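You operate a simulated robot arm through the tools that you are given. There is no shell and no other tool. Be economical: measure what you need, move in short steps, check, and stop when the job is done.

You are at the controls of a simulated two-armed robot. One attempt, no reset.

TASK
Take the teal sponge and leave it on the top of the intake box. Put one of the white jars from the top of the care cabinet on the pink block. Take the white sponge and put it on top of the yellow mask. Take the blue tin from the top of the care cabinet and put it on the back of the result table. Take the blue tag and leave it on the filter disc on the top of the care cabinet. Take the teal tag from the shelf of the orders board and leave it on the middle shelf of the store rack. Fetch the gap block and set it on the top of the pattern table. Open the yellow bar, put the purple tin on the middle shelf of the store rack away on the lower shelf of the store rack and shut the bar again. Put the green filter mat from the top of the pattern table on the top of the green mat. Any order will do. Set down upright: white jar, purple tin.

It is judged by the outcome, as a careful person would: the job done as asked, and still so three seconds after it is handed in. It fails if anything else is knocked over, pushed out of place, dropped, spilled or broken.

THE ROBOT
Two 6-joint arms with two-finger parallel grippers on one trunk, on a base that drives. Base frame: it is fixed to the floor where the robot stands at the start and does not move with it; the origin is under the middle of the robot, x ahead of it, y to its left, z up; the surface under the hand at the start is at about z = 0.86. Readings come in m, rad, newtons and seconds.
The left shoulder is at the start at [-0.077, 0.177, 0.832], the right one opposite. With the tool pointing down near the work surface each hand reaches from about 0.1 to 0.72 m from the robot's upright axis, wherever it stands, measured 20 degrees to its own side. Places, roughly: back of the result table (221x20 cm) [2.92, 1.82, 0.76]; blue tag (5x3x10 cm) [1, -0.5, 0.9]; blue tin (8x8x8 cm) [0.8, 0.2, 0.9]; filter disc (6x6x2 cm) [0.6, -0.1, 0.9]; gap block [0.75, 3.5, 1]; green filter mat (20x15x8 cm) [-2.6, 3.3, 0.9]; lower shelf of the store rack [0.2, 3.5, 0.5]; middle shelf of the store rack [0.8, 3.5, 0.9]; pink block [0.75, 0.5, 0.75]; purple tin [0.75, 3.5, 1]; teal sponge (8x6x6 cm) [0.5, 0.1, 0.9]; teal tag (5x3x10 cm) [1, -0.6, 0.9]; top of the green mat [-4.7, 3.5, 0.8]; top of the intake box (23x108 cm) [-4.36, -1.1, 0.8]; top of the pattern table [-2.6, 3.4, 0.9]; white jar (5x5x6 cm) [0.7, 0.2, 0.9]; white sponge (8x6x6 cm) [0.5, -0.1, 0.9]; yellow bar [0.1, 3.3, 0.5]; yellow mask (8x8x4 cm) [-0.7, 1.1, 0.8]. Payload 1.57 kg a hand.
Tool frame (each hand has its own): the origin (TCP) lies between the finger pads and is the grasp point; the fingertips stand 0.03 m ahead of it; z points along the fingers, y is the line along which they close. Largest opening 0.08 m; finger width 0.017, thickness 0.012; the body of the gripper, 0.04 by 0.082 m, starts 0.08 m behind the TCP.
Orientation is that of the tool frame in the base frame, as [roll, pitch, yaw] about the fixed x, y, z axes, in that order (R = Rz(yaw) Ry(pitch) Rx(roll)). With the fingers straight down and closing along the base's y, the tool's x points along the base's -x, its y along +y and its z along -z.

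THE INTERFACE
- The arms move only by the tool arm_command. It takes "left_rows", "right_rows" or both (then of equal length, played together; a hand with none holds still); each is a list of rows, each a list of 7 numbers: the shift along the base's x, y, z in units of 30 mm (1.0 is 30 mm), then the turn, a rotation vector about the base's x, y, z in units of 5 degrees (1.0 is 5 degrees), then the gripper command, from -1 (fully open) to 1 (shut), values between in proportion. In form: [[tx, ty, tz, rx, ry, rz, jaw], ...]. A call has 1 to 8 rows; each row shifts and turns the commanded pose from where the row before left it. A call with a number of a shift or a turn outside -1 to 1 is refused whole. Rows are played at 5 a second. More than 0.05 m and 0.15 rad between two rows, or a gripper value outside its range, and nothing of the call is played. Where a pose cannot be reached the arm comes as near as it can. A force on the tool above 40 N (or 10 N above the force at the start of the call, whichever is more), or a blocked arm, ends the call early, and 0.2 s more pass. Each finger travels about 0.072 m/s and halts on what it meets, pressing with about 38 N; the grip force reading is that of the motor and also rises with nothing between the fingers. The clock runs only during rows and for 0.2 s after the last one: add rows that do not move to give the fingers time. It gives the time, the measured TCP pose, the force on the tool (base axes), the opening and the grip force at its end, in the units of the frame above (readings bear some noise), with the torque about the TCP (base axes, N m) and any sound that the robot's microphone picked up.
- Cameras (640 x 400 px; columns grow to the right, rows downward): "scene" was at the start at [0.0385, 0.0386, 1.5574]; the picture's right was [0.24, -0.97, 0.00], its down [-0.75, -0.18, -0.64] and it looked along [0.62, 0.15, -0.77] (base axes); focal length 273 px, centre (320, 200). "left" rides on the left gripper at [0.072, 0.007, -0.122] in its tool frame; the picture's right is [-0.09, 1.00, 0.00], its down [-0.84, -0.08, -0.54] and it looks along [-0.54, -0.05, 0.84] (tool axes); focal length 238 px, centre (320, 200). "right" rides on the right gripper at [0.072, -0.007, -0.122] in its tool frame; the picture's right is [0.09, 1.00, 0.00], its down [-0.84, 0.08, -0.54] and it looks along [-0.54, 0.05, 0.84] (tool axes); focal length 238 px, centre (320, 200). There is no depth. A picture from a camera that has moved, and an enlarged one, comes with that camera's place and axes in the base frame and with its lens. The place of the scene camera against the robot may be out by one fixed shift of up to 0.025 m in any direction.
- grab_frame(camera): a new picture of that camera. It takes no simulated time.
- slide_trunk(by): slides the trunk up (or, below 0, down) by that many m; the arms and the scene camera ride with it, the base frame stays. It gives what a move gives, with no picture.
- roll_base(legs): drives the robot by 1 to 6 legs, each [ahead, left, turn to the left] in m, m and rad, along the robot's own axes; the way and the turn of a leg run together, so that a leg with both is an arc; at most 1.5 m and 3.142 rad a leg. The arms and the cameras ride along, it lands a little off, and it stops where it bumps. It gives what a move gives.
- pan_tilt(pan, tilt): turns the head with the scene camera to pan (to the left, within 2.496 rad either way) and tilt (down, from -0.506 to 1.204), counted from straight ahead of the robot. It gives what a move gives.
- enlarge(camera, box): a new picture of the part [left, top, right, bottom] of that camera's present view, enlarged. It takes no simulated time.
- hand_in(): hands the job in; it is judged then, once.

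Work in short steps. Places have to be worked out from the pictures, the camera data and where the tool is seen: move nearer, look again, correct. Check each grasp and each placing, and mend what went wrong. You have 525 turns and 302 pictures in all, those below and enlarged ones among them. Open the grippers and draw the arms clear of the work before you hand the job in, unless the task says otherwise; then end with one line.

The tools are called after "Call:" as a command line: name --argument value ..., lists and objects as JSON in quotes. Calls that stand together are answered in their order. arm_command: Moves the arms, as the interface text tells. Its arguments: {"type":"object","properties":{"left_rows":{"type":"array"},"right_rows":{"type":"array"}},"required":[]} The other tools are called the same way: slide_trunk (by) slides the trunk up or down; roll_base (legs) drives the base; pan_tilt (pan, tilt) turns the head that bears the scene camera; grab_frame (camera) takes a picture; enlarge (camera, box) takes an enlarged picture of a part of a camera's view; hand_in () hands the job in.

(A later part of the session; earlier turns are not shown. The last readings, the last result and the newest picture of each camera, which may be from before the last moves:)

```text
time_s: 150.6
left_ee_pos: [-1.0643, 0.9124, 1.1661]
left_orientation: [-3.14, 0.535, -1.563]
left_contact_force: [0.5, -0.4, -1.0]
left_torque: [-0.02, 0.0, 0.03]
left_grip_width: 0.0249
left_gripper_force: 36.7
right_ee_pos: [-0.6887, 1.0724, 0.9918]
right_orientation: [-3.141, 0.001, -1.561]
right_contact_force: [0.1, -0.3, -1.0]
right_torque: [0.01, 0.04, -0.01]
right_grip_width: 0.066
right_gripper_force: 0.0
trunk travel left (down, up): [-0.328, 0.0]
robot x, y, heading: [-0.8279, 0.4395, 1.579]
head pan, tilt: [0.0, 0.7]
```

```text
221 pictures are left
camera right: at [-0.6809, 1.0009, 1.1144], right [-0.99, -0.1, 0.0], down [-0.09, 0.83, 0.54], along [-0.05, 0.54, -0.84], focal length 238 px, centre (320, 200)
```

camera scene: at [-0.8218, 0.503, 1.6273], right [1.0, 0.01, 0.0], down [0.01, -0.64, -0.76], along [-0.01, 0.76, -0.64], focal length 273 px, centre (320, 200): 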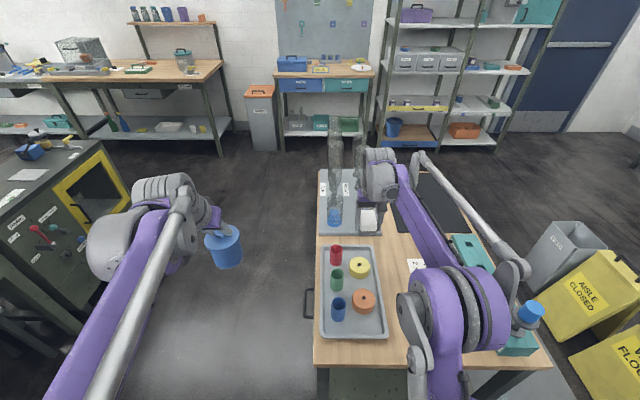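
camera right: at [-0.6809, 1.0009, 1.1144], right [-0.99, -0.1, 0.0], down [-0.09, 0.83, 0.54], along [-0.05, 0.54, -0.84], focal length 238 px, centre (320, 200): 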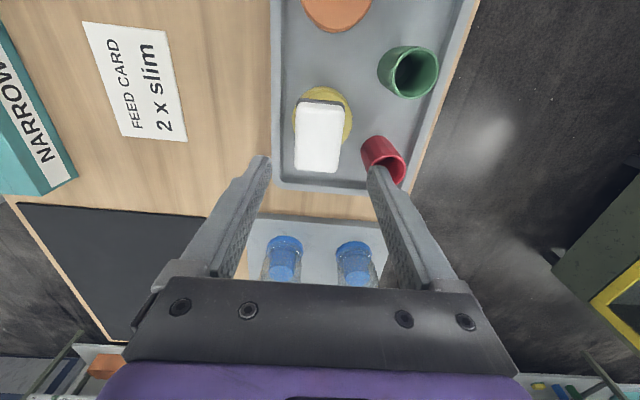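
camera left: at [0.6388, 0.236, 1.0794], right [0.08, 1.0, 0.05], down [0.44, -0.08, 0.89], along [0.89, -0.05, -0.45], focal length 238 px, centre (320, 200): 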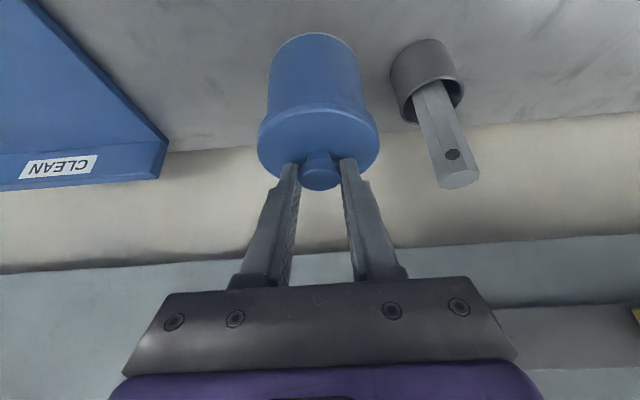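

White sponge is on the mask. I retract the right hand and survey the way to the result table.

Call:
arm_command --right_rows '[[0, 0, 1, 0, 0, 0, -1], [0, 0, 1, 0, 0, 0, -1], [0, -1, 1, 0, 0, 0, -1], [0, -1, 1, 0, 0, 0, -1], [0, -1, 0.5, 0, 0, 0, -1], [0, -1, 0, 0, 0, 0, -1], [0, -1, 0, 0, 0, 0, -1], [0, -1, 0, 0, 0, 0, -1]]'

Call:
roll_base --legs '[[-0.25, 0, 0]]'

Call:
pan_tilt --pan -0.6 --tilt 0.5

Call:
grab_frame --camera "scene"

Call:
pan_tilt --pan 0.3 --tilt 0.5

Call:
grab_frame --camera "scene"

```text
time_s: 152.4
left_ee_pos: [-1.0652, 0.9123, 1.1669]
left_orientation: [3.142, 0.536, -1.562]
left_contact_force: [-0.1, 0.6, -1.3]
left_torque: [0.0, 0.0, -0.01]
left_grip_width: 0.0251
left_gripper_force: 36.9
right_ee_pos: [-0.6877, 0.8914, 1.1254]
right_orientation: [-3.141, 0.004, -1.561]
right_contact_force: [-0.1, 0.1, -0.4]
right_torque: [-0.03, -0.02, 0.04]
right_grip_width: 0.0799
right_gripper_force: 0.0
trunk travel left (down, up): [-0.328, 0.0]
robot x, y, heading: [-0.8269, 0.4374, 1.586]
head pan, tilt: [0.0, 0.7]
```

```text
time_s: 154.2
left_ee_pos: [-1.0626, 0.6662, 1.1669]
left_orientation: [3.141, 0.535, -1.561]
left_contact_force: [-0.1, -0.7, -0.9]
left_torque: [-0.02, 0.03, 0.03]
left_grip_width: 0.0253
left_gripper_force: 36.6
right_ee_pos: [-0.6856, 0.6453, 1.1273]
right_orientation: [3.141, 0.002, -1.56]
right_contact_force: [-0.1, 0.2, 0.1]
right_torque: [-0.01, -0.02, -0.03]
right_grip_width: 0.0801
right_gripper_force: 0.0
trunk travel left (down, up): [-0.328, 0.0]
robot x, y, heading: [-0.8241, 0.1896, 1.577]
head pan, tilt: [0.0, 0.7]
```

```text
time_s: 155.2
left_ee_pos: [-1.0617, 0.6644, 1.1663]
left_orientation: [3.141, 0.535, -1.559]
left_contact_force: [0.9, 0.7, -0.2]
left_torque: [-0.03, 0.02, 0.0]
left_grip_width: 0.0249
left_gripper_force: 36.2
right_ee_pos: [-0.6857, 0.6442, 1.1258]
right_orientation: [-3.141, 0.001, -1.56]
right_contact_force: [-0.3, -1.3, 0.0]
right_torque: [0.01, -0.03, 0.02]
right_grip_width: 0.08
right_gripper_force: 0.0
trunk travel left (down, up): [-0.328, 0.0]
robot x, y, heading: [-0.8222, 0.1888, 1.58]
head pan, tilt: [-0.6, 0.499]
```

```text
220 pictures are left
camera scene: at [-0.7678, 0.2446, 1.645], right [0.83, -0.56, 0.0], down [-0.27, -0.4, -0.88], along [0.49, 0.73, -0.48], focal length 273 px, centre (320, 200)
```

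scene: 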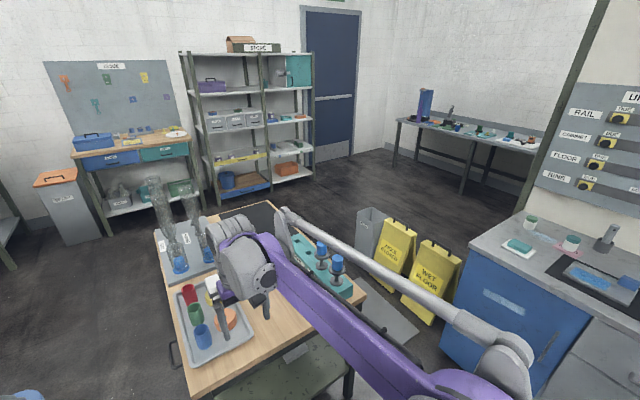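

```text
time_s: 156.4
left_ee_pos: [-1.0625, 0.6655, 1.1666]
left_orientation: [-3.141, 0.535, -1.561]
left_contact_force: [0.0, 0.6, -0.6]
left_torque: [-0.04, 0.05, -0.05]
left_grip_width: 0.0252
left_gripper_force: 36.6
right_ee_pos: [-0.6855, 0.6443, 1.1257]
right_orientation: [-3.141, 0.002, -1.561]
right_contact_force: [0.7, -0.1, 0.0]
right_torque: [-0.01, 0.0, -0.02]
right_grip_width: 0.08
right_gripper_force: 0.1
trunk travel left (down, up): [-0.328, 0.0]
robot x, y, heading: [-0.8209, 0.1903, 1.582]
head pan, tilt: [0.3, 0.499]
```

```text
219 pictures are left
camera scene: at [-0.8461, 0.2553, 1.645], right [0.95, 0.31, 0.0], down [0.15, -0.46, -0.88], along [-0.27, 0.84, -0.48], focal length 273 px, centre (320, 200)
```

scene: 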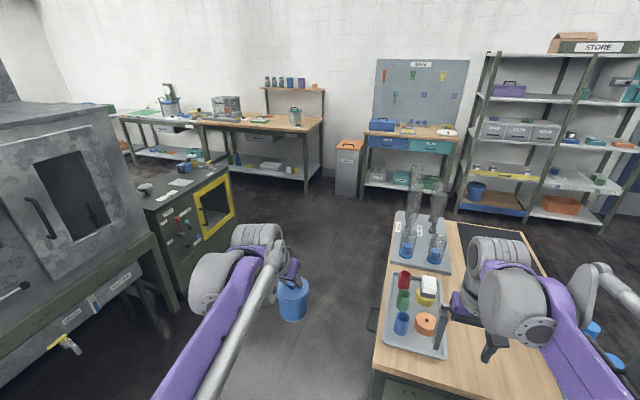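

Corridor on the table's left is wide. I drive around: left, ahead, turn right, towards the result table.

Call:
roll_base --legs '[[0, 0.5, 0], [1.5, 0, 0], [0.6, 0, 0], [0, 0, -1.5708], [1.4, 0, 0]]'

Call:
pan_tilt --pan 0.0 --tilt 0.4

Call:
grab_frame --camera "scene"

```text
time_s: 181.8
left_ee_pos: [0.5185, 2.5506, 1.1662]
left_orientation: [-3.141, 0.535, -3.122]
left_contact_force: [-0.2, 0.1, -0.7]
left_torque: [0.02, 0.04, 0.01]
left_grip_width: 0.0252
left_gripper_force: 36.8
right_ee_pos: [0.5023, 2.1721, 1.1258]
right_orientation: [3.141, 0.001, -3.124]
right_contact_force: [0.5, -0.6, 0.3]
right_torque: [0.03, 0.0, -0.01]
right_grip_width: 0.0801
right_gripper_force: 0.0
trunk travel left (down, up): [-0.328, 0.0]
robot x, y, heading: [0.047, 2.3059, 0.021]
head pan, tilt: [0.3, 0.499]
```

```text
time_s: 182.6
left_ee_pos: [0.5199, 2.5512, 1.1664]
left_orientation: [-3.141, 0.536, -3.121]
left_contact_force: [-0.3, 0.3, -1.0]
left_torque: [-0.02, 0.01, -0.04]
left_grip_width: 0.0252
left_gripper_force: 36.3
right_ee_pos: [0.5039, 2.1713, 1.1263]
right_orientation: [-3.141, 0.001, -3.124]
right_contact_force: [0.2, 0.4, -0.1]
right_torque: [-0.01, -0.01, 0.02]
right_grip_width: 0.0798
right_gripper_force: 0.0
trunk travel left (down, up): [-0.328, 0.0]
robot x, y, heading: [0.0436, 2.3079, 0.018]
head pan, tilt: [0.0, 0.4]
```

```text
218 pictures are left
camera scene: at [0.1028, 2.3286, 1.6542], right [0.02, -1.0, 0.0], down [-0.39, -0.01, -0.92], along [0.92, 0.02, -0.39], focal length 273 px, centre (320, 200)
```

scene: 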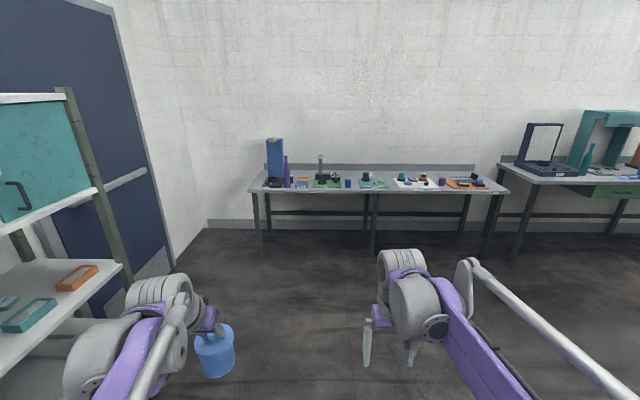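

Call:
enlarge --camera "scene" --box '[240, 130, 520, 210]'

```text
2.29 times, centred on (380, 170) of scene
camera zoom: at [0.1028, 2.3286, 1.6542], right [0.02, -1.0, 0.0], down [-0.39, -0.01, -0.92], along [0.92, 0.02, -0.39], focal length 624 px, centre (183, 269)
```

zoom: 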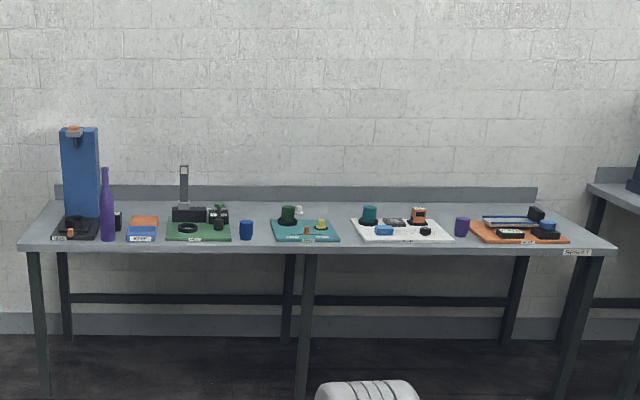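

I'll place it at the back around (2.89,1.63), a free spot. Drive near.

Call:
roll_base --legs '[[1.4, 0, -0.018], [0, -0.86, 0], [0.45, 0, 0]]'

Call:
pan_tilt --pan 0.15 --tilt 0.7

Call:
grab_frame --camera "scene"

```text
time_s: 199.4
left_ee_pos: [2.3567, 1.681, 1.1653]
left_orientation: [-3.141, 0.534, 3.135]
left_contact_force: [-0.4, 0.0, -0.2]
left_torque: [0.02, 0.0, 0.0]
left_grip_width: 0.0251
left_gripper_force: 37.1
right_ee_pos: [2.3306, 1.303, 1.1266]
right_orientation: [-3.141, 0.002, 3.137]
right_contact_force: [-0.6, 0.2, -0.1]
right_torque: [0.01, 0.01, -0.01]
right_grip_width: 0.0799
right_gripper_force: 0.1
trunk travel left (down, up): [-0.328, 0.0]
robot x, y, heading: [1.8816, 1.4474, -0.008]
head pan, tilt: [0.0, 0.4]
```

```text
time_s: 200.2
left_ee_pos: [2.3575, 1.6823, 1.1669]
left_orientation: [-3.141, 0.536, 3.135]
left_contact_force: [0.0, 0.5, -0.8]
left_torque: [0.0, 0.04, 0.01]
left_grip_width: 0.025
left_gripper_force: 36.4
right_ee_pos: [2.3313, 1.3045, 1.126]
right_orientation: [3.141, 0.001, 3.139]
right_contact_force: [0.2, -0.2, 0.7]
right_torque: [-0.04, 0.0, -0.01]
right_grip_width: 0.08
right_gripper_force: 0.1
trunk travel left (down, up): [-0.328, 0.0]
robot x, y, heading: [1.8786, 1.4497, -0.002]
head pan, tilt: [0.15, 0.7]
```

```text
216 pictures are left
camera scene: at [1.9265, 1.4829, 1.6274], right [0.14, -0.99, 0.0], down [-0.64, -0.09, -0.77], along [0.76, 0.11, -0.64], focal length 273 px, centre (320, 200)
```

scene: 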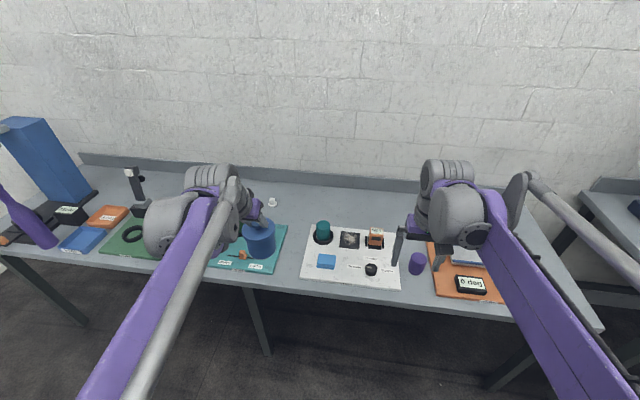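

Call:
roll_base --legs '[[0.26, 0, 0]]'

Call:
arm_command --left_rows '[[0.3, -0.1, -1, 0, 0, 0, 1], [0.3, -0.1, -1, 0, 0, 0, 1], [0.3, -0.1, -1, 0, 0, 0, 1], [0.3, -0.1, -1, 0, 0, 0, 1], [0.3, 0, -1, 0, 0, 0, 1]]'

Call:
grab_frame --camera "scene"

Call:
grab_frame --camera "left"

```text
time_s: 202.1
left_ee_pos: [2.6193, 1.6803, 1.1655]
left_orientation: [3.141, 0.534, 3.135]
left_contact_force: [-0.3, -0.2, -1.0]
left_torque: [0.02, 0.01, 0.0]
left_grip_width: 0.0254
left_gripper_force: 37.5
right_ee_pos: [2.591, 1.3029, 1.125]
right_orientation: [-3.141, 0.003, 3.139]
right_contact_force: [1.3, 0.2, -0.1]
right_torque: [-0.06, 0.03, -0.01]
right_grip_width: 0.0801
right_gripper_force: 0.0
trunk travel left (down, up): [-0.328, 0.0]
robot x, y, heading: [2.1424, 1.4468, -0.002]
head pan, tilt: [0.15, 0.7]
```

```text
time_s: 203.2
left_ee_pos: [2.664, 1.6696, 1.0164]
left_orientation: [-3.141, 0.534, 3.135]
left_contact_force: [0.3, -0.1, -1.6]
left_torque: [-0.01, 0.0, 0.04]
left_grip_width: 0.0252
left_gripper_force: 36.8
right_ee_pos: [2.5935, 1.3043, 1.1249]
right_orientation: [3.141, 0.0, 3.138]
right_contact_force: [-0.1, 0.8, 0.8]
right_torque: [-0.02, 0.04, 0.02]
right_grip_width: 0.0802
right_gripper_force: 0.0
trunk travel left (down, up): [-0.328, 0.0]
robot x, y, heading: [2.143, 1.4495, -0.003]
head pan, tilt: [0.15, 0.7]
```

```text
215 pictures are left
camera scene: at [2.1887, 1.482, 1.6273], right [0.15, -0.99, 0.0], down [-0.64, -0.09, -0.76], along [0.76, 0.11, -0.64], focal length 273 px, centre (320, 200)
```

scene: 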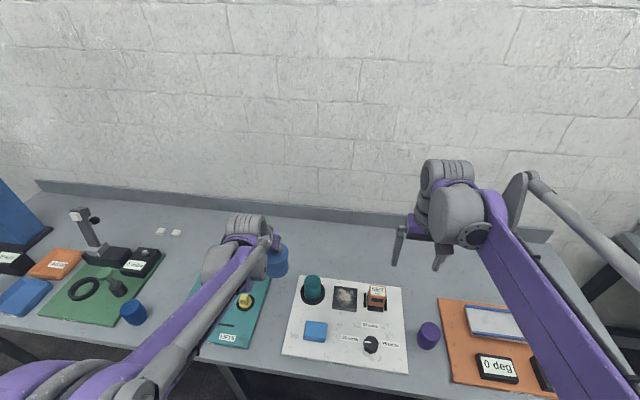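

```text
214 pictures are left
camera left: at [2.5394, 1.6778, 1.0841], right [0.08, 1.0, 0.05], down [0.44, -0.08, 0.89], along [0.89, -0.05, -0.45], focal length 238 px, centre (320, 200)
```

left: 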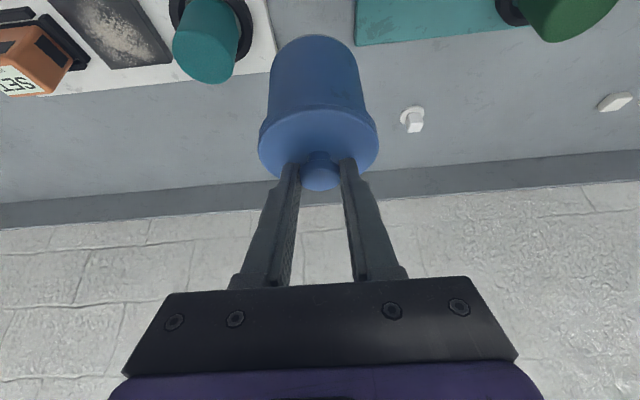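

Clear. Move forward over the back strip.

Call:
arm_command --left_rows '[[1, 0, 0, 0, 0, 0, 1], [1, 0, -0.1, 0, 0, 0, 1], [1, 0, -0.1, 0, 0, 0, 1], [1, 0, -0.2, 0, 0, 0, 1], [1, 0, -0.2, 0, 0, 0, 1], [1, 0, -0.2, 0, 0, 0, 1], [1, 0, -0.2, 0, 0, 0, 1], [0.3, 0, -0.5, 0, 0, 0, 1]]'

Call:
grab_frame --camera "left"

```text
time_s: 205.1
left_ee_pos: [2.8823, 1.6693, 0.9704]
left_orientation: [-3.141, 0.533, 3.136]
left_contact_force: [0.4, -0.7, -1.7]
left_torque: [-0.03, -0.03, 0.0]
left_grip_width: 0.0251
left_gripper_force: 36.3
right_ee_pos: [2.5927, 1.3037, 1.1263]
right_orientation: [3.14, 0.002, 3.14]
right_contact_force: [-0.2, 0.3, -0.2]
right_torque: [0.03, 0.0, 0.0]
right_grip_width: 0.0801
right_gripper_force: 0.0
trunk travel left (down, up): [-0.328, 0.0]
robot x, y, heading: [2.1399, 1.4476, -0.002]
head pan, tilt: [0.15, 0.7]
```

```text
213 pictures are left
camera left: at [2.757, 1.6775, 1.039], right [0.08, 1.0, 0.05], down [0.44, -0.08, 0.89], along [0.89, -0.05, -0.45], focal length 238 px, centre (320, 200)
```

left: 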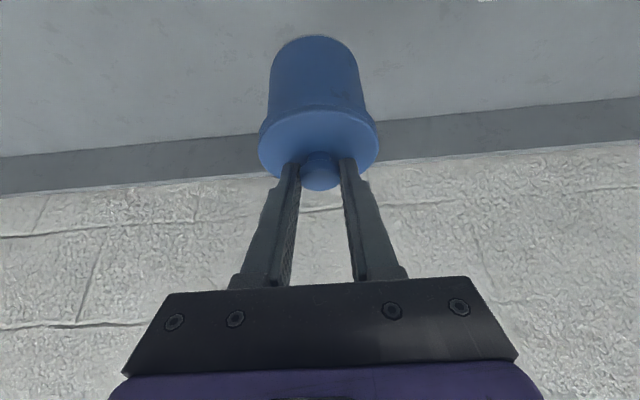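

Call:
arm_command --left_rows '[[0, 0, -0.8, 0, 0, 0, 1], [0, 0, -0.8, 0, 0, 0, 1], [0, 0, -0.8, 0, 0, 0, 1], [0, 0, -0.3, 0, 0, 0, 1], [0, 0, -0.2, 0, 0, 0, 1], [0, 0, -0.15, 0, 0, 0, 1], [0, 0, -0.15, 0, 0, 0, 1], [0, 0, -0.1, 0, 0, 0, 1]]'

Call:
grab_frame --camera "left"

```text
time_s: 206.8
left_ee_pos: [2.8825, 1.6694, 0.8736]
left_orientation: [-3.141, 0.534, 3.137]
left_contact_force: [0.5, 0.2, -0.4]
left_torque: [0.03, -0.03, 0.02]
left_grip_width: 0.0252
left_gripper_force: 36.5
right_ee_pos: [2.5924, 1.3038, 1.1269]
right_orientation: [-3.14, 0.002, 3.141]
right_contact_force: [-0.5, 0.3, 0.7]
right_torque: [0.01, 0.0, -0.01]
right_grip_width: 0.0802
right_gripper_force: 0.1
trunk travel left (down, up): [-0.328, 0.0]
robot x, y, heading: [2.1454, 1.4474, -0.003]
head pan, tilt: [0.15, 0.7]
```

```text
212 pictures are left
camera left: at [2.7569, 1.6779, 0.9409], right [0.08, 1.0, 0.05], down [0.44, -0.08, 0.89], along [0.89, -0.05, -0.45], focal length 238 px, centre (320, 200)
```

left: 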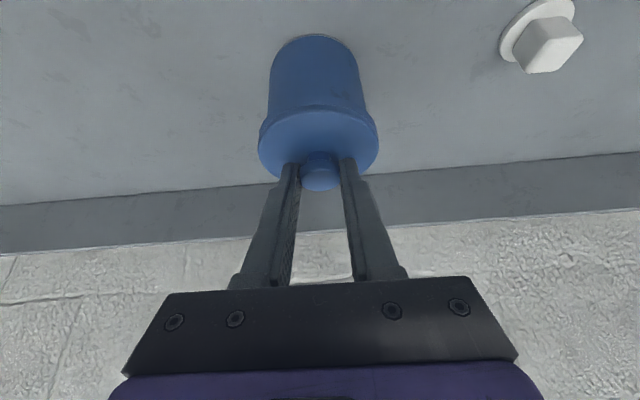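

Call:
arm_command --left_rows '[[0, 0, -0.1, 0, 0, 0, 1], [0, 0, -0.1, 0, 0, 0, 1], [0, 0, -0.1, 0, 0, 0, 1], [0, 0, -0.1, 0, 0, 0, 1], [0, 0, -0.1, 0, 0, 0, 1]]'

```text
time_s: 207.6
left_ee_pos: [2.8822, 1.6686, 0.871]
left_orientation: [-3.141, 0.547, 3.14]
left_contact_force: [-2.6, 0.1, 32.0]
left_torque: [-0.03, 0.17, -0.02]
left_grip_width: 0.0252
left_gripper_force: 36.4
right_ee_pos: [2.5896, 1.3031, 1.1269]
right_orientation: [-3.141, 0.005, 3.139]
right_contact_force: [-0.3, -0.2, 0.3]
right_torque: [-0.01, -0.02, -0.01]
right_grip_width: 0.08
right_gripper_force: 0.1
trunk travel left (down, up): [-0.328, 0.0]
robot x, y, heading: [2.14, 1.4479, -0.006]
head pan, tilt: [0.15, 0.7]
stopped in row 3 (left hand): the force on the tool passed its limit at 44 N (the readings are from after the stop); the commanded pose is now the measured one
```

Contact at z≈.871. Release and lift back along the tool.

Call:
arm_command --left_rows '[[0, 0, 0.05, 0, 0, 0, 0.7], [0, 0, 0, 0, 0, 0, 0], [0, 0, 0, 0, 0, 0, -0.3], [0, 0, 0.5, 0, 0, 0, -0.3], [0, 0, 1, 0, 0, 0, -0.3], [-0.5, 0, 1, 0, 0, 0, -0.5], [-1, 0, 1, 0, 0, 0, -1], [-1, 0, 0.8, 0, 0, 0, -1]]'

Call:
grab_frame --camera "left"

```text
time_s: 209.4
left_ee_pos: [2.806, 1.6702, 0.9977]
left_orientation: [3.141, 0.542, 3.136]
left_contact_force: [-0.7, 0.5, -0.3]
left_torque: [0.02, -0.01, 0.05]
left_grip_width: 0.08
left_gripper_force: 0.1
right_ee_pos: [2.5916, 1.3031, 1.1267]
right_orientation: [3.141, 0.003, 3.138]
right_contact_force: [-0.6, 0.9, -0.4]
right_torque: [0.0, -0.01, 0.02]
right_grip_width: 0.0801
right_gripper_force: 0.1
trunk travel left (down, up): [-0.328, 0.0]
robot x, y, heading: [2.1414, 1.4499, -0.0]
head pan, tilt: [0.15, 0.7]
```

```text
211 pictures are left
camera left: at [2.6814, 1.6782, 1.0655], right [0.08, 1.0, 0.05], down [0.44, -0.08, 0.9], along [0.89, -0.05, -0.44], focal length 238 px, centre (320, 200)
```

left: 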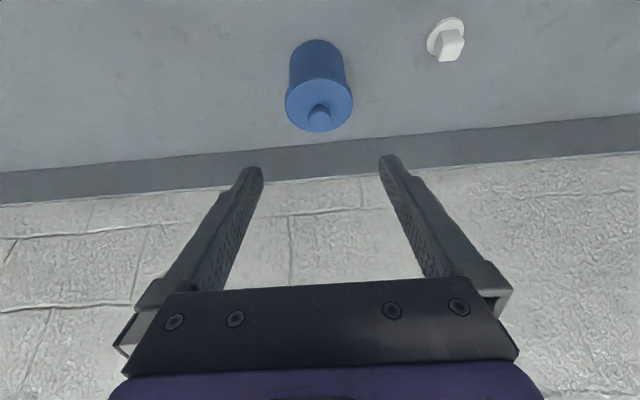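

Tin placed. Retract the left arm (back to vertical), back off and look toward the partition's far side for the orders board.

Call:
arm_command --left_rows '[[-1, 0, 1, 0, 0, 0, -1], [-1, 0, 1, 0, 0, 0, -1], [-1, 0, 1, 0, 0, 0, -1], [-1, 0, 1, 0, 0.6, 0, -1], [-1, 0, 0.5, 0, 1, 0, -1], [-1, 0, 0.5, 0, 1, 0, -1], [-1, 0, 0.3, 0, 1, 0, -1], [-1, 0, 0, 0, 1, 0, -1]]'

Call:
roll_base --legs '[[-0.3, 0, 0]]'

Call:
pan_tilt --pan -2.0 --tilt 0.4

Call:
grab_frame --camera "scene"

```text
time_s: 211.2
left_ee_pos: [2.5669, 1.6689, 1.1563]
left_orientation: [-3.14, 0.137, 3.141]
left_contact_force: [0.6, -0.6, 0.6]
left_torque: [-0.01, 0.0, -0.02]
left_grip_width: 0.08
left_gripper_force: 0.0
right_ee_pos: [2.5922, 1.3042, 1.1256]
right_orientation: [3.141, 0.003, 3.137]
right_contact_force: [1.0, 0.8, 0.2]
right_torque: [0.0, -0.01, 0.06]
right_grip_width: 0.0799
right_gripper_force: 0.2
trunk travel left (down, up): [-0.328, 0.0]
robot x, y, heading: [2.1399, 1.4477, -0.005]
head pan, tilt: [0.15, 0.7]
```

```text
time_s: 213.2
left_ee_pos: [2.2682, 1.6692, 1.1559]
left_orientation: [-3.139, 0.137, 3.139]
left_contact_force: [-0.8, -0.3, 0.2]
left_torque: [-0.01, 0.0, 0.02]
left_grip_width: 0.08
left_gripper_force: 0.1
right_ee_pos: [2.2927, 1.3037, 1.1262]
right_orientation: [3.141, 0.002, 3.137]
right_contact_force: [0.5, 0.4, 0.7]
right_torque: [0.01, -0.04, 0.02]
right_grip_width: 0.0799
right_gripper_force: 0.1
trunk travel left (down, up): [-0.328, 0.0]
robot x, y, heading: [1.8416, 1.4512, -0.003]
head pan, tilt: [0.15, 0.7]
```

```text
time_s: 215.3
left_ee_pos: [2.2667, 1.6712, 1.1556]
left_orientation: [-3.14, 0.137, 3.139]
left_contact_force: [-0.2, 0.5, -0.4]
left_torque: [-0.02, -0.01, 0.04]
left_grip_width: 0.0801
left_gripper_force: 0.1
right_ee_pos: [2.2918, 1.3044, 1.1259]
right_orientation: [3.141, 0.002, 3.138]
right_contact_force: [-0.1, 0.0, 0.0]
right_torque: [0.01, -0.02, 0.01]
right_grip_width: 0.0802
right_gripper_force: 0.1
trunk travel left (down, up): [-0.328, 0.0]
robot x, y, heading: [1.8401, 1.4498, -0.001]
head pan, tilt: [-2.0, 0.4]
```

```text
210 pictures are left
camera scene: at [1.7638, 1.3861, 1.6542], right [-0.91, 0.42, 0.0], down [0.16, 0.35, -0.92], along [-0.39, -0.84, -0.39], focal length 273 px, centre (320, 200)
```

scene: 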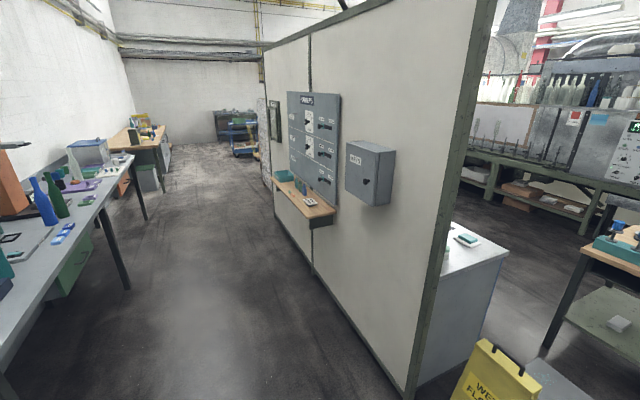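

Call:
enlarge --camera "scene" --box '[260, 80, 420, 240]'

```text
2.50 times, centred on (340, 160) of scene
camera zoom: at [1.7638, 1.3861, 1.6542], right [-0.91, 0.42, 0.0], down [0.16, 0.35, -0.92], along [-0.39, -0.84, -0.39], focal length 683 px, centre (270, 300)
```

zoom: 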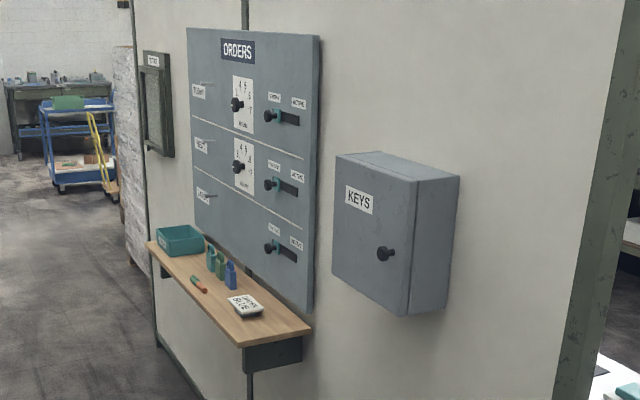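

Orders board found; blue tag ≈(1.04,-.45), teal tag ≈(1.04,-.62) standing on the shelf. I turn around and drive in front of it.

Call:
roll_base --legs '[[0, 0, 3.1416], [0, 1.4, 0], [0, 0.5, 0]]'

Call:
pan_tilt --pan 0.0 --tilt 0.7

Call:
grab_frame --camera "scene"

```text
refused: 3.1416 is not a number from -3.14159 to 3.14159
```

```text
time_s: 217.2
left_ee_pos: [2.2657, 1.6707, 1.1557]
left_orientation: [-3.138, 0.137, 3.138]
left_contact_force: [-0.1, 0.1, -0.5]
left_torque: [0.0, 0.01, -0.01]
left_grip_width: 0.0799
left_gripper_force: 0.0
right_ee_pos: [2.2923, 1.3053, 1.1266]
right_orientation: [3.142, 0.002, 3.14]
right_contact_force: [-1.0, 0.3, 1.1]
right_torque: [0.0, 0.03, 0.01]
right_grip_width: 0.0798
right_gripper_force: 0.2
trunk travel left (down, up): [-0.328, 0.0]
robot x, y, heading: [1.8381, 1.4514, 0.001]
head pan, tilt: [0.0, 0.7]
```

```text
208 pictures are left
camera scene: at [1.8875, 1.47, 1.6273], right [0.0, -1.0, 0.0], down [-0.64, 0.0, -0.77], along [0.77, 0.0, -0.64], focal length 273 px, centre (320, 200)
```

scene: 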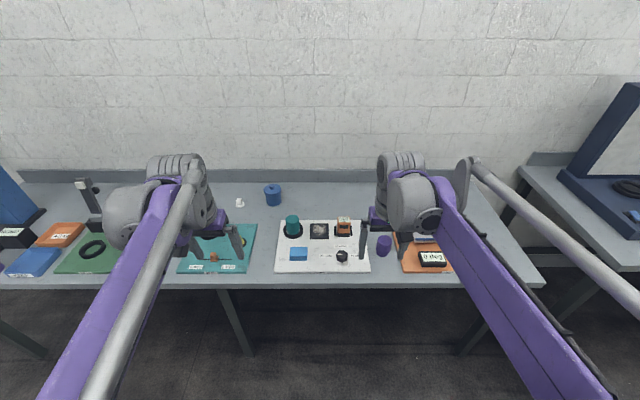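

Call:
roll_base --legs '[[0, 0, 3.14], [0, 1.4, 0], [0, 0.5, 0]]'

Call:
grab_frame --camera "scene"

```text
time_s: 241.5
left_ee_pos: [1.3957, -0.6723, 1.155]
left_orientation: [-3.14, 0.139, -0.007]
left_contact_force: [0.4, 0.3, 0.1]
left_torque: [0.02, 0.01, -0.02]
left_grip_width: 0.08
left_gripper_force: 0.1
right_ee_pos: [1.3709, -0.3074, 1.1251]
right_orientation: [3.14, 0.003, -0.005]
right_contact_force: [-0.2, 0.3, -0.5]
right_torque: [0.02, 0.0, -0.01]
right_grip_width: 0.0798
right_gripper_force: 0.0
trunk travel left (down, up): [-0.328, 0.0]
robot x, y, heading: [1.8228, -0.4504, 3.137]
head pan, tilt: [0.0, 0.7]
```

```text
207 pictures are left
camera scene: at [1.7858, -0.4326, 1.6273], right [0.0, 1.0, 0.0], down [0.64, 0.0, -0.76], along [-0.76, 0.0, -0.64], focal length 273 px, centre (320, 200)
```

scene: 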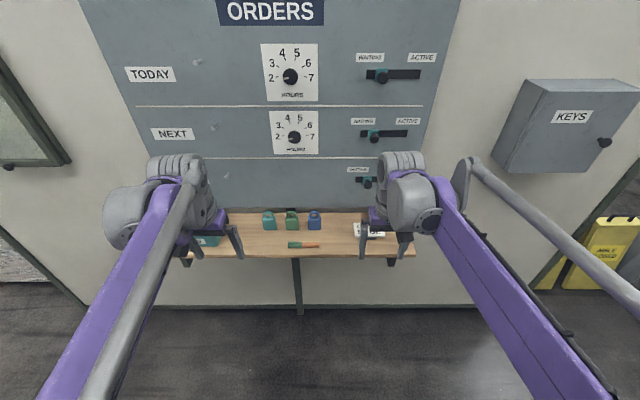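

Call:
enlarge --camera "scene" --box '[180, 190, 420, 270]'

Call:
grab_frame --camera "right"

Call:
grab_frame --camera "left"

```text
2.67 times, centred on (300, 230) of scene
camera zoom: at [1.7858, -0.4326, 1.6273], right [0.0, 1.0, 0.0], down [0.64, 0.0, -0.76], along [-0.76, 0.0, -0.64], focal length 728 px, centre (373, 120)
```

zoom: 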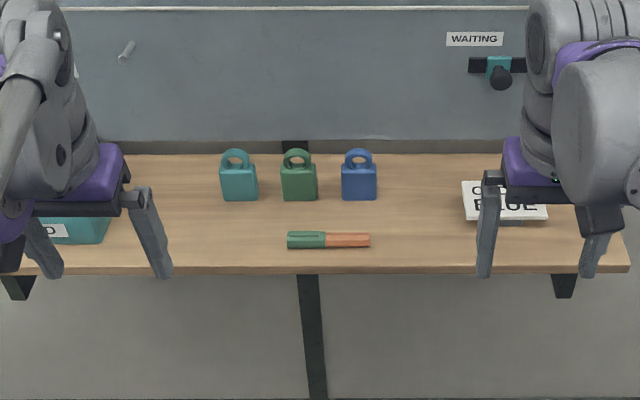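

```text
205 pictures are left
camera right: at [1.4431, -0.3015, 1.2491], right [0.09, -1.0, 0.0], down [-0.84, -0.07, 0.54], along [-0.54, -0.05, -0.84], focal length 238 px, centre (320, 200)
```

right: 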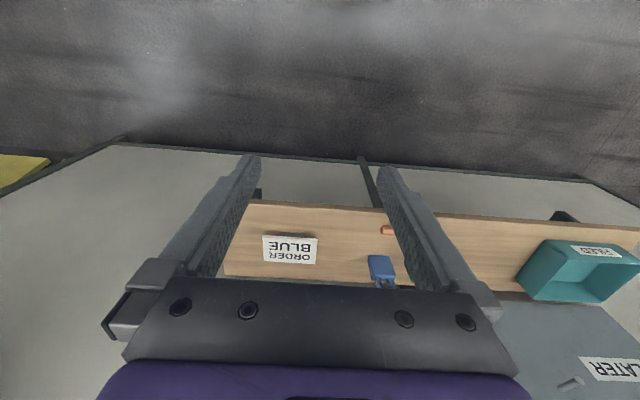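

```text
204 pictures are left
camera left: at [1.4823, -0.6788, 1.2666], right [-0.1, -1.0, 0.01], down [-0.75, 0.08, 0.65], along [-0.65, 0.05, -0.76], focal length 238 px, centre (320, 200)
```

left: 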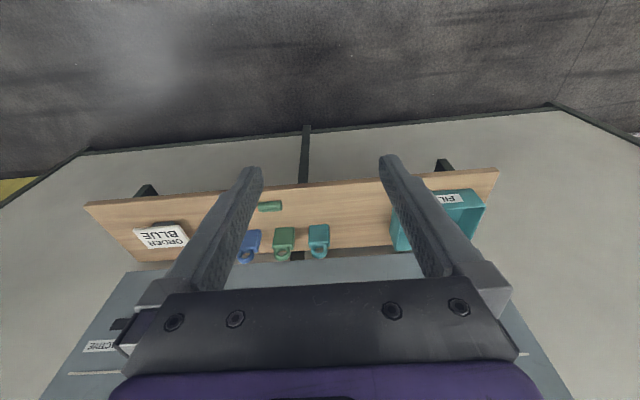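

Tags are padlock-shaped, body 5 cm wide along y. I'll grasp with a 30° forward tilt to keep the wrist off the board. Reposition and tilt both hands.

Call:
roll_base --legs '[[0.08, 0.08, 0]]'

Call:
arm_command --left_rows '[[-0.3, 0, -0.2, 0, 0.8, 0, -0.75], [-0.3, 0.2, -0.2, 0, 0.8, 0, -0.75], [-0.3, 0.2, -0.2, 0, 0.8, 0, -0.75], [-0.3, 0.2, -0.2, 0, 0.8, 0, -0.75], [-0.3, 0.2, -0.2, 0, 0.8, 0, -0.75], [-0.3, 0, -0.2, 0, 0.4, 0, -0.75]]' --right_rows '[[0, 0, 0, 0, 1, 0, -0.75], [0, 0, 0, 0, 1, 0, -0.75], [0, 0, 0, 0, 1, 0, -0.75], [0, 0, 0, 0, 1, 0, -0.75], [0, 0, 0, 0, 1, 0, -0.75], [0, 0, 0, 0, 1, 0, -0.75]]'

Call:
grab_frame --camera "left"

Call:
grab_frame --camera "right"

```text
time_s: 242.9
left_ee_pos: [1.3176, -0.7516, 1.1555]
left_orientation: [-3.14, 0.137, -0.006]
left_contact_force: [0.6, 0.6, 0.5]
left_torque: [-0.01, 0.0, 0.01]
left_grip_width: 0.08
left_gripper_force: 0.1
right_ee_pos: [1.2935, -0.3865, 1.1277]
right_orientation: [-3.141, 0.001, -0.005]
right_contact_force: [-0.2, 0.4, -0.1]
right_torque: [-0.01, -0.03, 0.0]
right_grip_width: 0.0799
right_gripper_force: 0.0
trunk travel left (down, up): [-0.328, 0.0]
robot x, y, heading: [1.745, -0.5308, 3.135]
head pan, tilt: [0.0, 0.7]
```

```text
time_s: 244.3
left_ee_pos: [1.2604, -0.7274, 1.1195]
left_orientation: [3.138, 0.524, -0.008]
left_contact_force: [-0.3, -0.3, 1.0]
left_torque: [0.02, 0.04, -0.04]
left_grip_width: 0.0701
left_gripper_force: 0.0
right_ee_pos: [1.2919, -0.3869, 1.126]
right_orientation: [3.141, 0.526, -0.005]
right_contact_force: [-0.5, -0.2, 0.9]
right_torque: [0.01, 0.0, -0.03]
right_grip_width: 0.0702
right_gripper_force: 0.0
trunk travel left (down, up): [-0.328, 0.0]
robot x, y, heading: [1.7417, -0.5313, 3.137]
head pan, tilt: [0.0, 0.7]
```

```text
203 pictures are left
camera left: at [1.3833, -0.7334, 1.1894], right [-0.09, -1.0, 0.05], down [-0.45, 0.08, 0.89], along [-0.89, 0.06, -0.46], focal length 238 px, centre (320, 200)
```

left: 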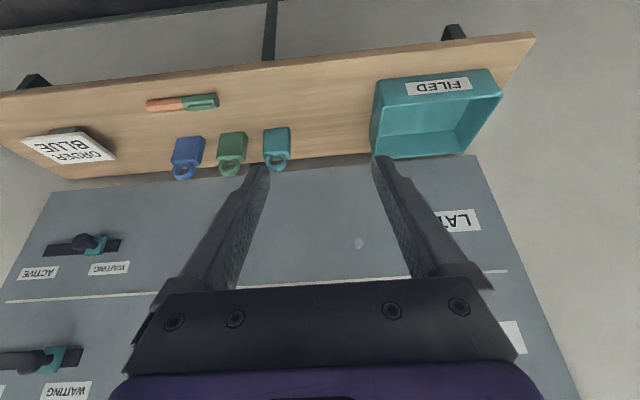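

```text
202 pictures are left
camera right: at [1.4152, -0.3804, 1.1967], right [0.07, -1.0, -0.04], down [-0.45, -0.07, 0.89], along [-0.89, -0.05, -0.45], focal length 238 px, centre (320, 200)
```

right: 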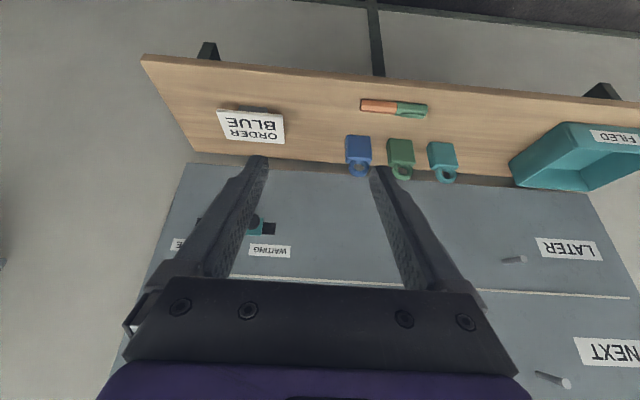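

Teal tag ≈(1.05,-.640), blue ≈(1.045,-.472), bodies z .86–.92. Move left hand to stage before the teal tag.

Call:
arm_command --left_rows '[[-1, 0.58, -0.77, 0, 0, 0, -0.75], [-1, 0.58, -0.77, 0, 0, 0, -0.75], [-1, 0.58, -0.77, 0, 0, 0, -0.75], [-1, 0.58, -0.77, 0, 0, 0, -0.75], [-1, 0.58, -0.77, 0, 0, 0, -0.75], [0, 0, 0, 0, 0, 0, -0.75]]'

Call:
grab_frame --camera "left"

```text
time_s: 245.7
left_ee_pos: [1.1126, -0.6402, 1.0035]
left_orientation: [-3.14, 0.522, -0.009]
left_contact_force: [0.1, 0.1, -0.3]
left_torque: [-0.04, 0.01, -0.01]
left_grip_width: 0.0701
left_gripper_force: 0.1
right_ee_pos: [1.2917, -0.3865, 1.126]
right_orientation: [3.138, 0.525, -0.008]
right_contact_force: [0.2, -0.2, 0.2]
right_torque: [-0.03, -0.02, 0.0]
right_grip_width: 0.0701
right_gripper_force: 0.1
trunk travel left (down, up): [-0.328, 0.0]
robot x, y, heading: [1.7422, -0.531, 3.138]
head pan, tilt: [0.0, 0.7]
```

```text
201 pictures are left
camera left: at [1.2346, -0.647, 1.0733], right [-0.09, -1.0, 0.05], down [-0.45, 0.08, 0.89], along [-0.89, 0.05, -0.46], focal length 238 px, centre (320, 200)
```

left: 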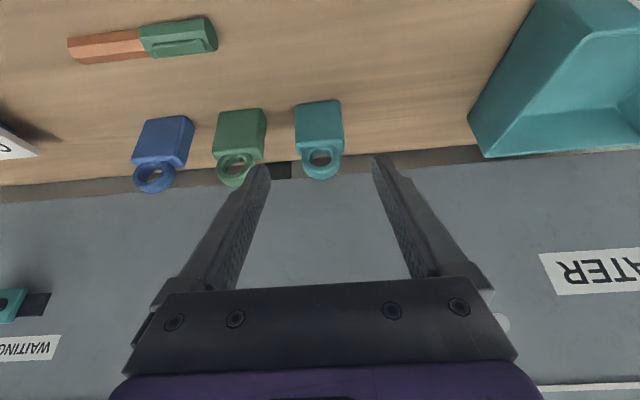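

Aligned. Advance along the tool and grip.

Call:
arm_command --left_rows '[[-0.51, 0, -0.69, 0, 0, 0, -0.75], [-0.51, 0, -0.69, 0, 0, 0, -0.75], [-0.51, 0, -0.69, 0, 0, 0, -0.75], [-0.51, 0, -0.69, 0, 0, 0, -0.75], [-0.5, 0, -0.69, 0, 0, 0, -0.75]]'

Call:
grab_frame --camera "left"

```text
time_s: 246.9
left_ee_pos: [1.0361, -0.6405, 0.8983]
left_orientation: [3.141, 0.521, -0.008]
left_contact_force: [-0.4, -0.4, -0.5]
left_torque: [0.01, 0.03, -0.02]
left_grip_width: 0.0702
left_gripper_force: 0.1
right_ee_pos: [1.2899, -0.3863, 1.1275]
right_orientation: [3.139, 0.526, -0.006]
right_contact_force: [1.1, 0.7, -0.7]
right_torque: [0.01, 0.0, -0.02]
right_grip_width: 0.0701
right_gripper_force: 0.0
trunk travel left (down, up): [-0.328, 0.0]
robot x, y, heading: [1.7423, -0.5359, 3.139]
head pan, tilt: [0.0, 0.7]
```

```text
200 pictures are left
camera left: at [1.1574, -0.6464, 0.9693], right [-0.09, -1.0, 0.05], down [-0.45, 0.08, 0.89], along [-0.89, 0.06, -0.46], focal length 238 px, centre (320, 200)
```

left: 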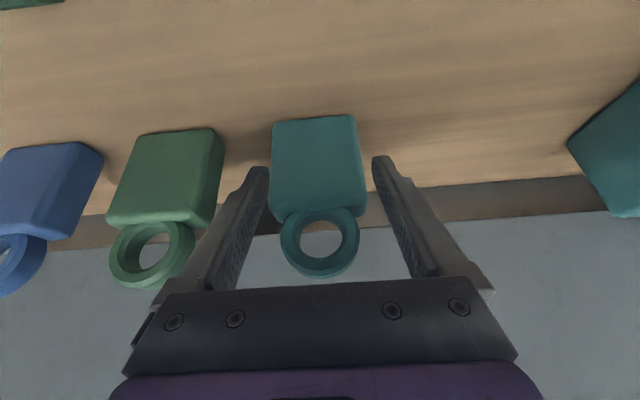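

Call:
arm_command --left_rows '[[0, 0, 0, 0, 0, 0, 1], [0, 0, 0, 0, 0, 0, 1], [0, 0, 0, 0, 0, 0, 1]]'

Call:
arm_command --left_rows '[[0, 0, 0.5, 0, 0, 0, 1], [0.2, 0, 1, 0, 0, 0, 1], [0.5, 0, 1, 0, 0, 0, 1], [0.5, 0, 1, 0, 0, 0, 1], [1, 0, 1, 0, 0, 0, 1], [1, -0.5, 1, 0, 0, 0, 1], [1, -0.5, 1, 0, 0, 0, 1], [1, -0.5, 1, 0, 0, 0, 1]]'

Call:
grab_frame --camera "left"

```text
time_s: 247.7
left_ee_pos: [1.0356, -0.6402, 0.8989]
left_orientation: [3.14, 0.521, -0.008]
left_contact_force: [0.0, 0.3, 0.3]
left_torque: [-0.06, -0.02, 0.0]
left_grip_width: 0.0493
left_gripper_force: 37.7
right_ee_pos: [1.2918, -0.3861, 1.1269]
right_orientation: [3.14, 0.525, -0.005]
right_contact_force: [-0.2, 0.5, -0.8]
right_torque: [0.02, 0.02, -0.02]
right_grip_width: 0.0699
right_gripper_force: 0.1
trunk travel left (down, up): [-0.328, 0.0]
robot x, y, heading: [1.743, -0.5324, 3.137]
head pan, tilt: [0.0, 0.7]
```

```text
time_s: 249.5
left_ee_pos: [1.1945, -0.6856, 1.1267]
left_orientation: [3.139, 0.524, -0.005]
left_contact_force: [0.3, 0.0, 0.0]
left_torque: [0.0, 0.02, -0.03]
left_grip_width: 0.0493
left_gripper_force: 38.1
right_ee_pos: [1.2938, -0.3871, 1.1277]
right_orientation: [3.139, 0.528, -0.006]
right_contact_force: [0.0, 0.2, -0.1]
right_torque: [-0.03, 0.03, 0.01]
right_grip_width: 0.0703
right_gripper_force: 0.1
trunk travel left (down, up): [-0.328, 0.0]
robot x, y, heading: [1.7399, -0.5375, 3.137]
head pan, tilt: [0.0, 0.7]
```

```text
199 pictures are left
camera left: at [1.316, -0.6917, 1.1966], right [-0.09, -1.0, 0.05], down [-0.45, 0.08, 0.89], along [-0.89, 0.06, -0.46], focal length 238 px, centre (320, 200)
```

left: 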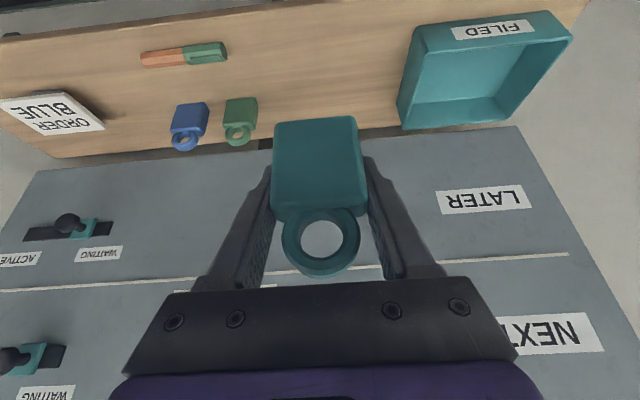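

Teal tag held. Now right hand to the blue tag.

Call:
arm_command --left_rows '[[0.3, -0.3, 0, 0, 0, 0, 1], [0.3, -0.3, 0, 0, 0, 0, 1], [0.3, -0.3, 0, 0, 0, 0, 1], [0.3, -0.3, 0, 0, 0, 0, 1], [0.3, -0.3, 0, 0, 0, 0, 1], [0.3, -0.3, 0, 0, 0, 0, 1]]' --right_rows '[[-1, -0.47, -0.69, 0, 0, 0, -0.75], [-1, -0.47, -0.69, 0, 0, 0, -0.75], [-1, -0.47, -0.69, 0, 0, 0, -0.75], [-1, -0.47, -0.69, 0, 0, 0, -0.75], [-1, -0.47, -0.69, 0, 0, 0, -0.75], [-1, -0.47, -0.69, 0, 0, 0, -0.75]]'

Call:
grab_frame --camera "right"

```text
time_s: 250.9
left_ee_pos: [1.2442, -0.7402, 1.1264]
left_orientation: [3.141, 0.522, -0.008]
left_contact_force: [-0.2, 0.5, -0.3]
left_torque: [0.02, 0.02, -0.03]
left_grip_width: 0.0492
left_gripper_force: 38.1
right_ee_pos: [1.1106, -0.4711, 1.0019]
right_orientation: [3.139, 0.526, -0.007]
right_contact_force: [-0.4, -0.6, 0.8]
right_torque: [-0.03, 0.0, 0.01]
right_grip_width: 0.07
right_gripper_force: 0.0
trunk travel left (down, up): [-0.328, 0.0]
robot x, y, heading: [1.7422, -0.5319, 3.139]
head pan, tilt: [0.0, 0.7]
```

```text
198 pictures are left
camera right: at [1.234, -0.4657, 1.0725], right [0.07, -1.0, -0.04], down [-0.45, -0.07, 0.89], along [-0.89, -0.05, -0.46], focal length 238 px, centre (320, 200)
```

right: 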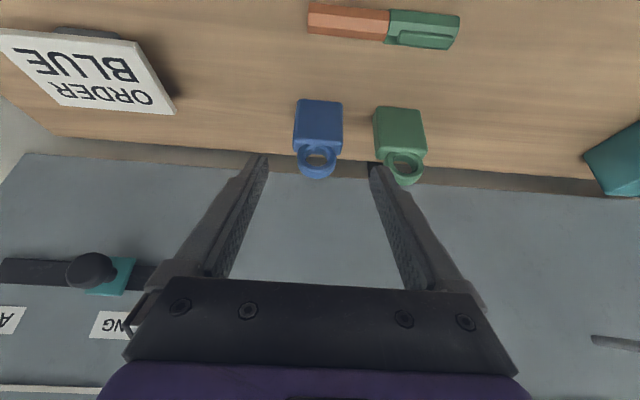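

Call:
arm_command --right_rows '[[-0.5, 0, -0.69, 0, 0, 0, -0.75], [-0.5, 0, -0.69, 0, 0, 0, -0.75], [-0.5, 0, -0.69, 0, 0, 0, -0.75], [-0.5, 0, -0.69, 0, 0, 0, -0.75], [-0.5, 0, -0.69, 0, 0, 0, -0.75], [0, 0, 0, 0, 0, 0, 1], [0, 0, 0, 0, 0, 0, 1], [0, 0, 0, 0, 0, 0, 1]]'

Call:
arm_command --right_rows '[[0, 0, 0.5, 0, 0, 0, 1], [0.2, 0, 1, 0, 0, 0, 1], [0.5, 0, 1, 0, 0, 0, 1], [0.5, 0, 1, 0, 0, 0, 1], [1, 0, 1, 0, 0, 0, 1], [1, 0.5, 1, 0, 0, 0, 1], [1, 0.5, 1, 0, 0, 0, 1], [1, 0.5, 1, 0, 0, 0, 1]]'

Call:
grab_frame --camera "right"

```text
time_s: 252.7
left_ee_pos: [1.2454, -0.74, 1.1268]
left_orientation: [-3.14, 0.522, -0.008]
left_contact_force: [0.9, 0.1, -0.7]
left_torque: [-0.01, -0.01, -0.02]
left_grip_width: 0.0492
left_gripper_force: 37.9
right_ee_pos: [1.0358, -0.4714, 0.8981]
right_orientation: [3.139, 0.526, -0.008]
right_contact_force: [1.2, 0.3, 0.0]
right_torque: [-0.02, 0.04, 0.01]
right_grip_width: 0.0491
right_gripper_force: 37.5
trunk travel left (down, up): [-0.328, 0.0]
robot x, y, heading: [1.7402, -0.5344, 3.142]
head pan, tilt: [0.0, 0.7]
```

```text
time_s: 254.5
left_ee_pos: [1.2477, -0.7402, 1.1267]
left_orientation: [3.139, 0.524, -0.007]
left_contact_force: [0.6, 0.0, -0.5]
left_torque: [0.0, -0.01, -0.03]
left_grip_width: 0.0491
left_gripper_force: 38.0
right_ee_pos: [1.1947, -0.4263, 1.125]
right_orientation: [3.138, 0.527, -0.007]
right_contact_force: [-0.2, -0.1, -0.2]
right_torque: [-0.01, 0.03, -0.03]
right_grip_width: 0.0491
right_gripper_force: 38.4
trunk travel left (down, up): [-0.328, 0.0]
robot x, y, heading: [1.7419, -0.534, 3.14]
head pan, tilt: [0.0, 0.7]
```

```text
197 pictures are left
camera right: at [1.3182, -0.4208, 1.1944], right [0.07, -1.0, -0.04], down [-0.45, -0.07, 0.89], along [-0.89, -0.05, -0.46], focal length 238 px, centre (320, 200)
```

right: 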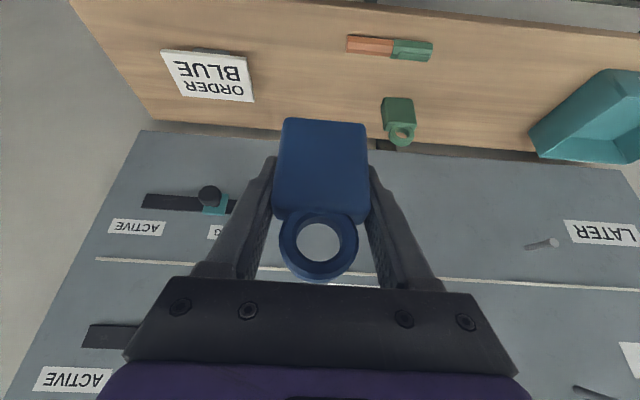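

Both tags held. Drive back around toward the store rack.

Call:
roll_base --legs '[[-0.15, 0, 0], [0, -1.4, 0], [0, -1.4, 0], [1.2, 0, 0], [0, 0, -1.5708]]'

Call:
pan_tilt --pan 0.0 --tilt 0.5

Call:
grab_frame --camera "scene"

```text
time_s: 289.5
left_ee_pos: [0.497, 2.777, 1.1264]
left_orientation: [3.14, 0.521, -1.587]
left_contact_force: [0.0, 0.4, -0.1]
left_torque: [0.01, -0.01, 0.0]
left_grip_width: 0.0492
left_gripper_force: 38.1
right_ee_pos: [0.8102, 2.8269, 1.1246]
right_orientation: [3.139, 0.526, -1.585]
right_contact_force: [0.3, -0.3, -0.4]
right_torque: [-0.01, 0.02, -0.04]
right_grip_width: 0.0491
right_gripper_force: 37.8
trunk travel left (down, up): [-0.328, 0.0]
robot x, y, heading: [0.6999, 2.279, 1.555]
head pan, tilt: [0.0, 0.7]
```

```text
time_s: 290.2
left_ee_pos: [0.4968, 2.7751, 1.1258]
left_orientation: [3.139, 0.521, -1.585]
left_contact_force: [-0.3, -0.9, -0.6]
left_torque: [0.0, -0.01, -0.03]
left_grip_width: 0.0492
left_gripper_force: 37.7
right_ee_pos: [0.8086, 2.8271, 1.1242]
right_orientation: [3.138, 0.527, -1.587]
right_contact_force: [0.4, 0.2, -0.6]
right_torque: [0.01, -0.01, 0.01]
right_grip_width: 0.0492
right_gripper_force: 38.3
trunk travel left (down, up): [-0.328, 0.0]
robot x, y, heading: [0.7004, 2.2771, 1.555]
head pan, tilt: [0.0, 0.499]
```

```text
196 pictures are left
camera scene: at [0.7052, 2.3461, 1.645], right [1.0, -0.01, 0.0], down [-0.01, -0.48, -0.88], along [0.01, 0.88, -0.48], focal length 273 px, centre (320, 200)
```

scene: 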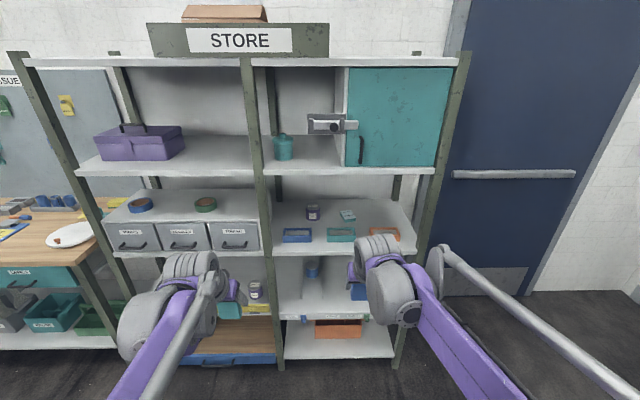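

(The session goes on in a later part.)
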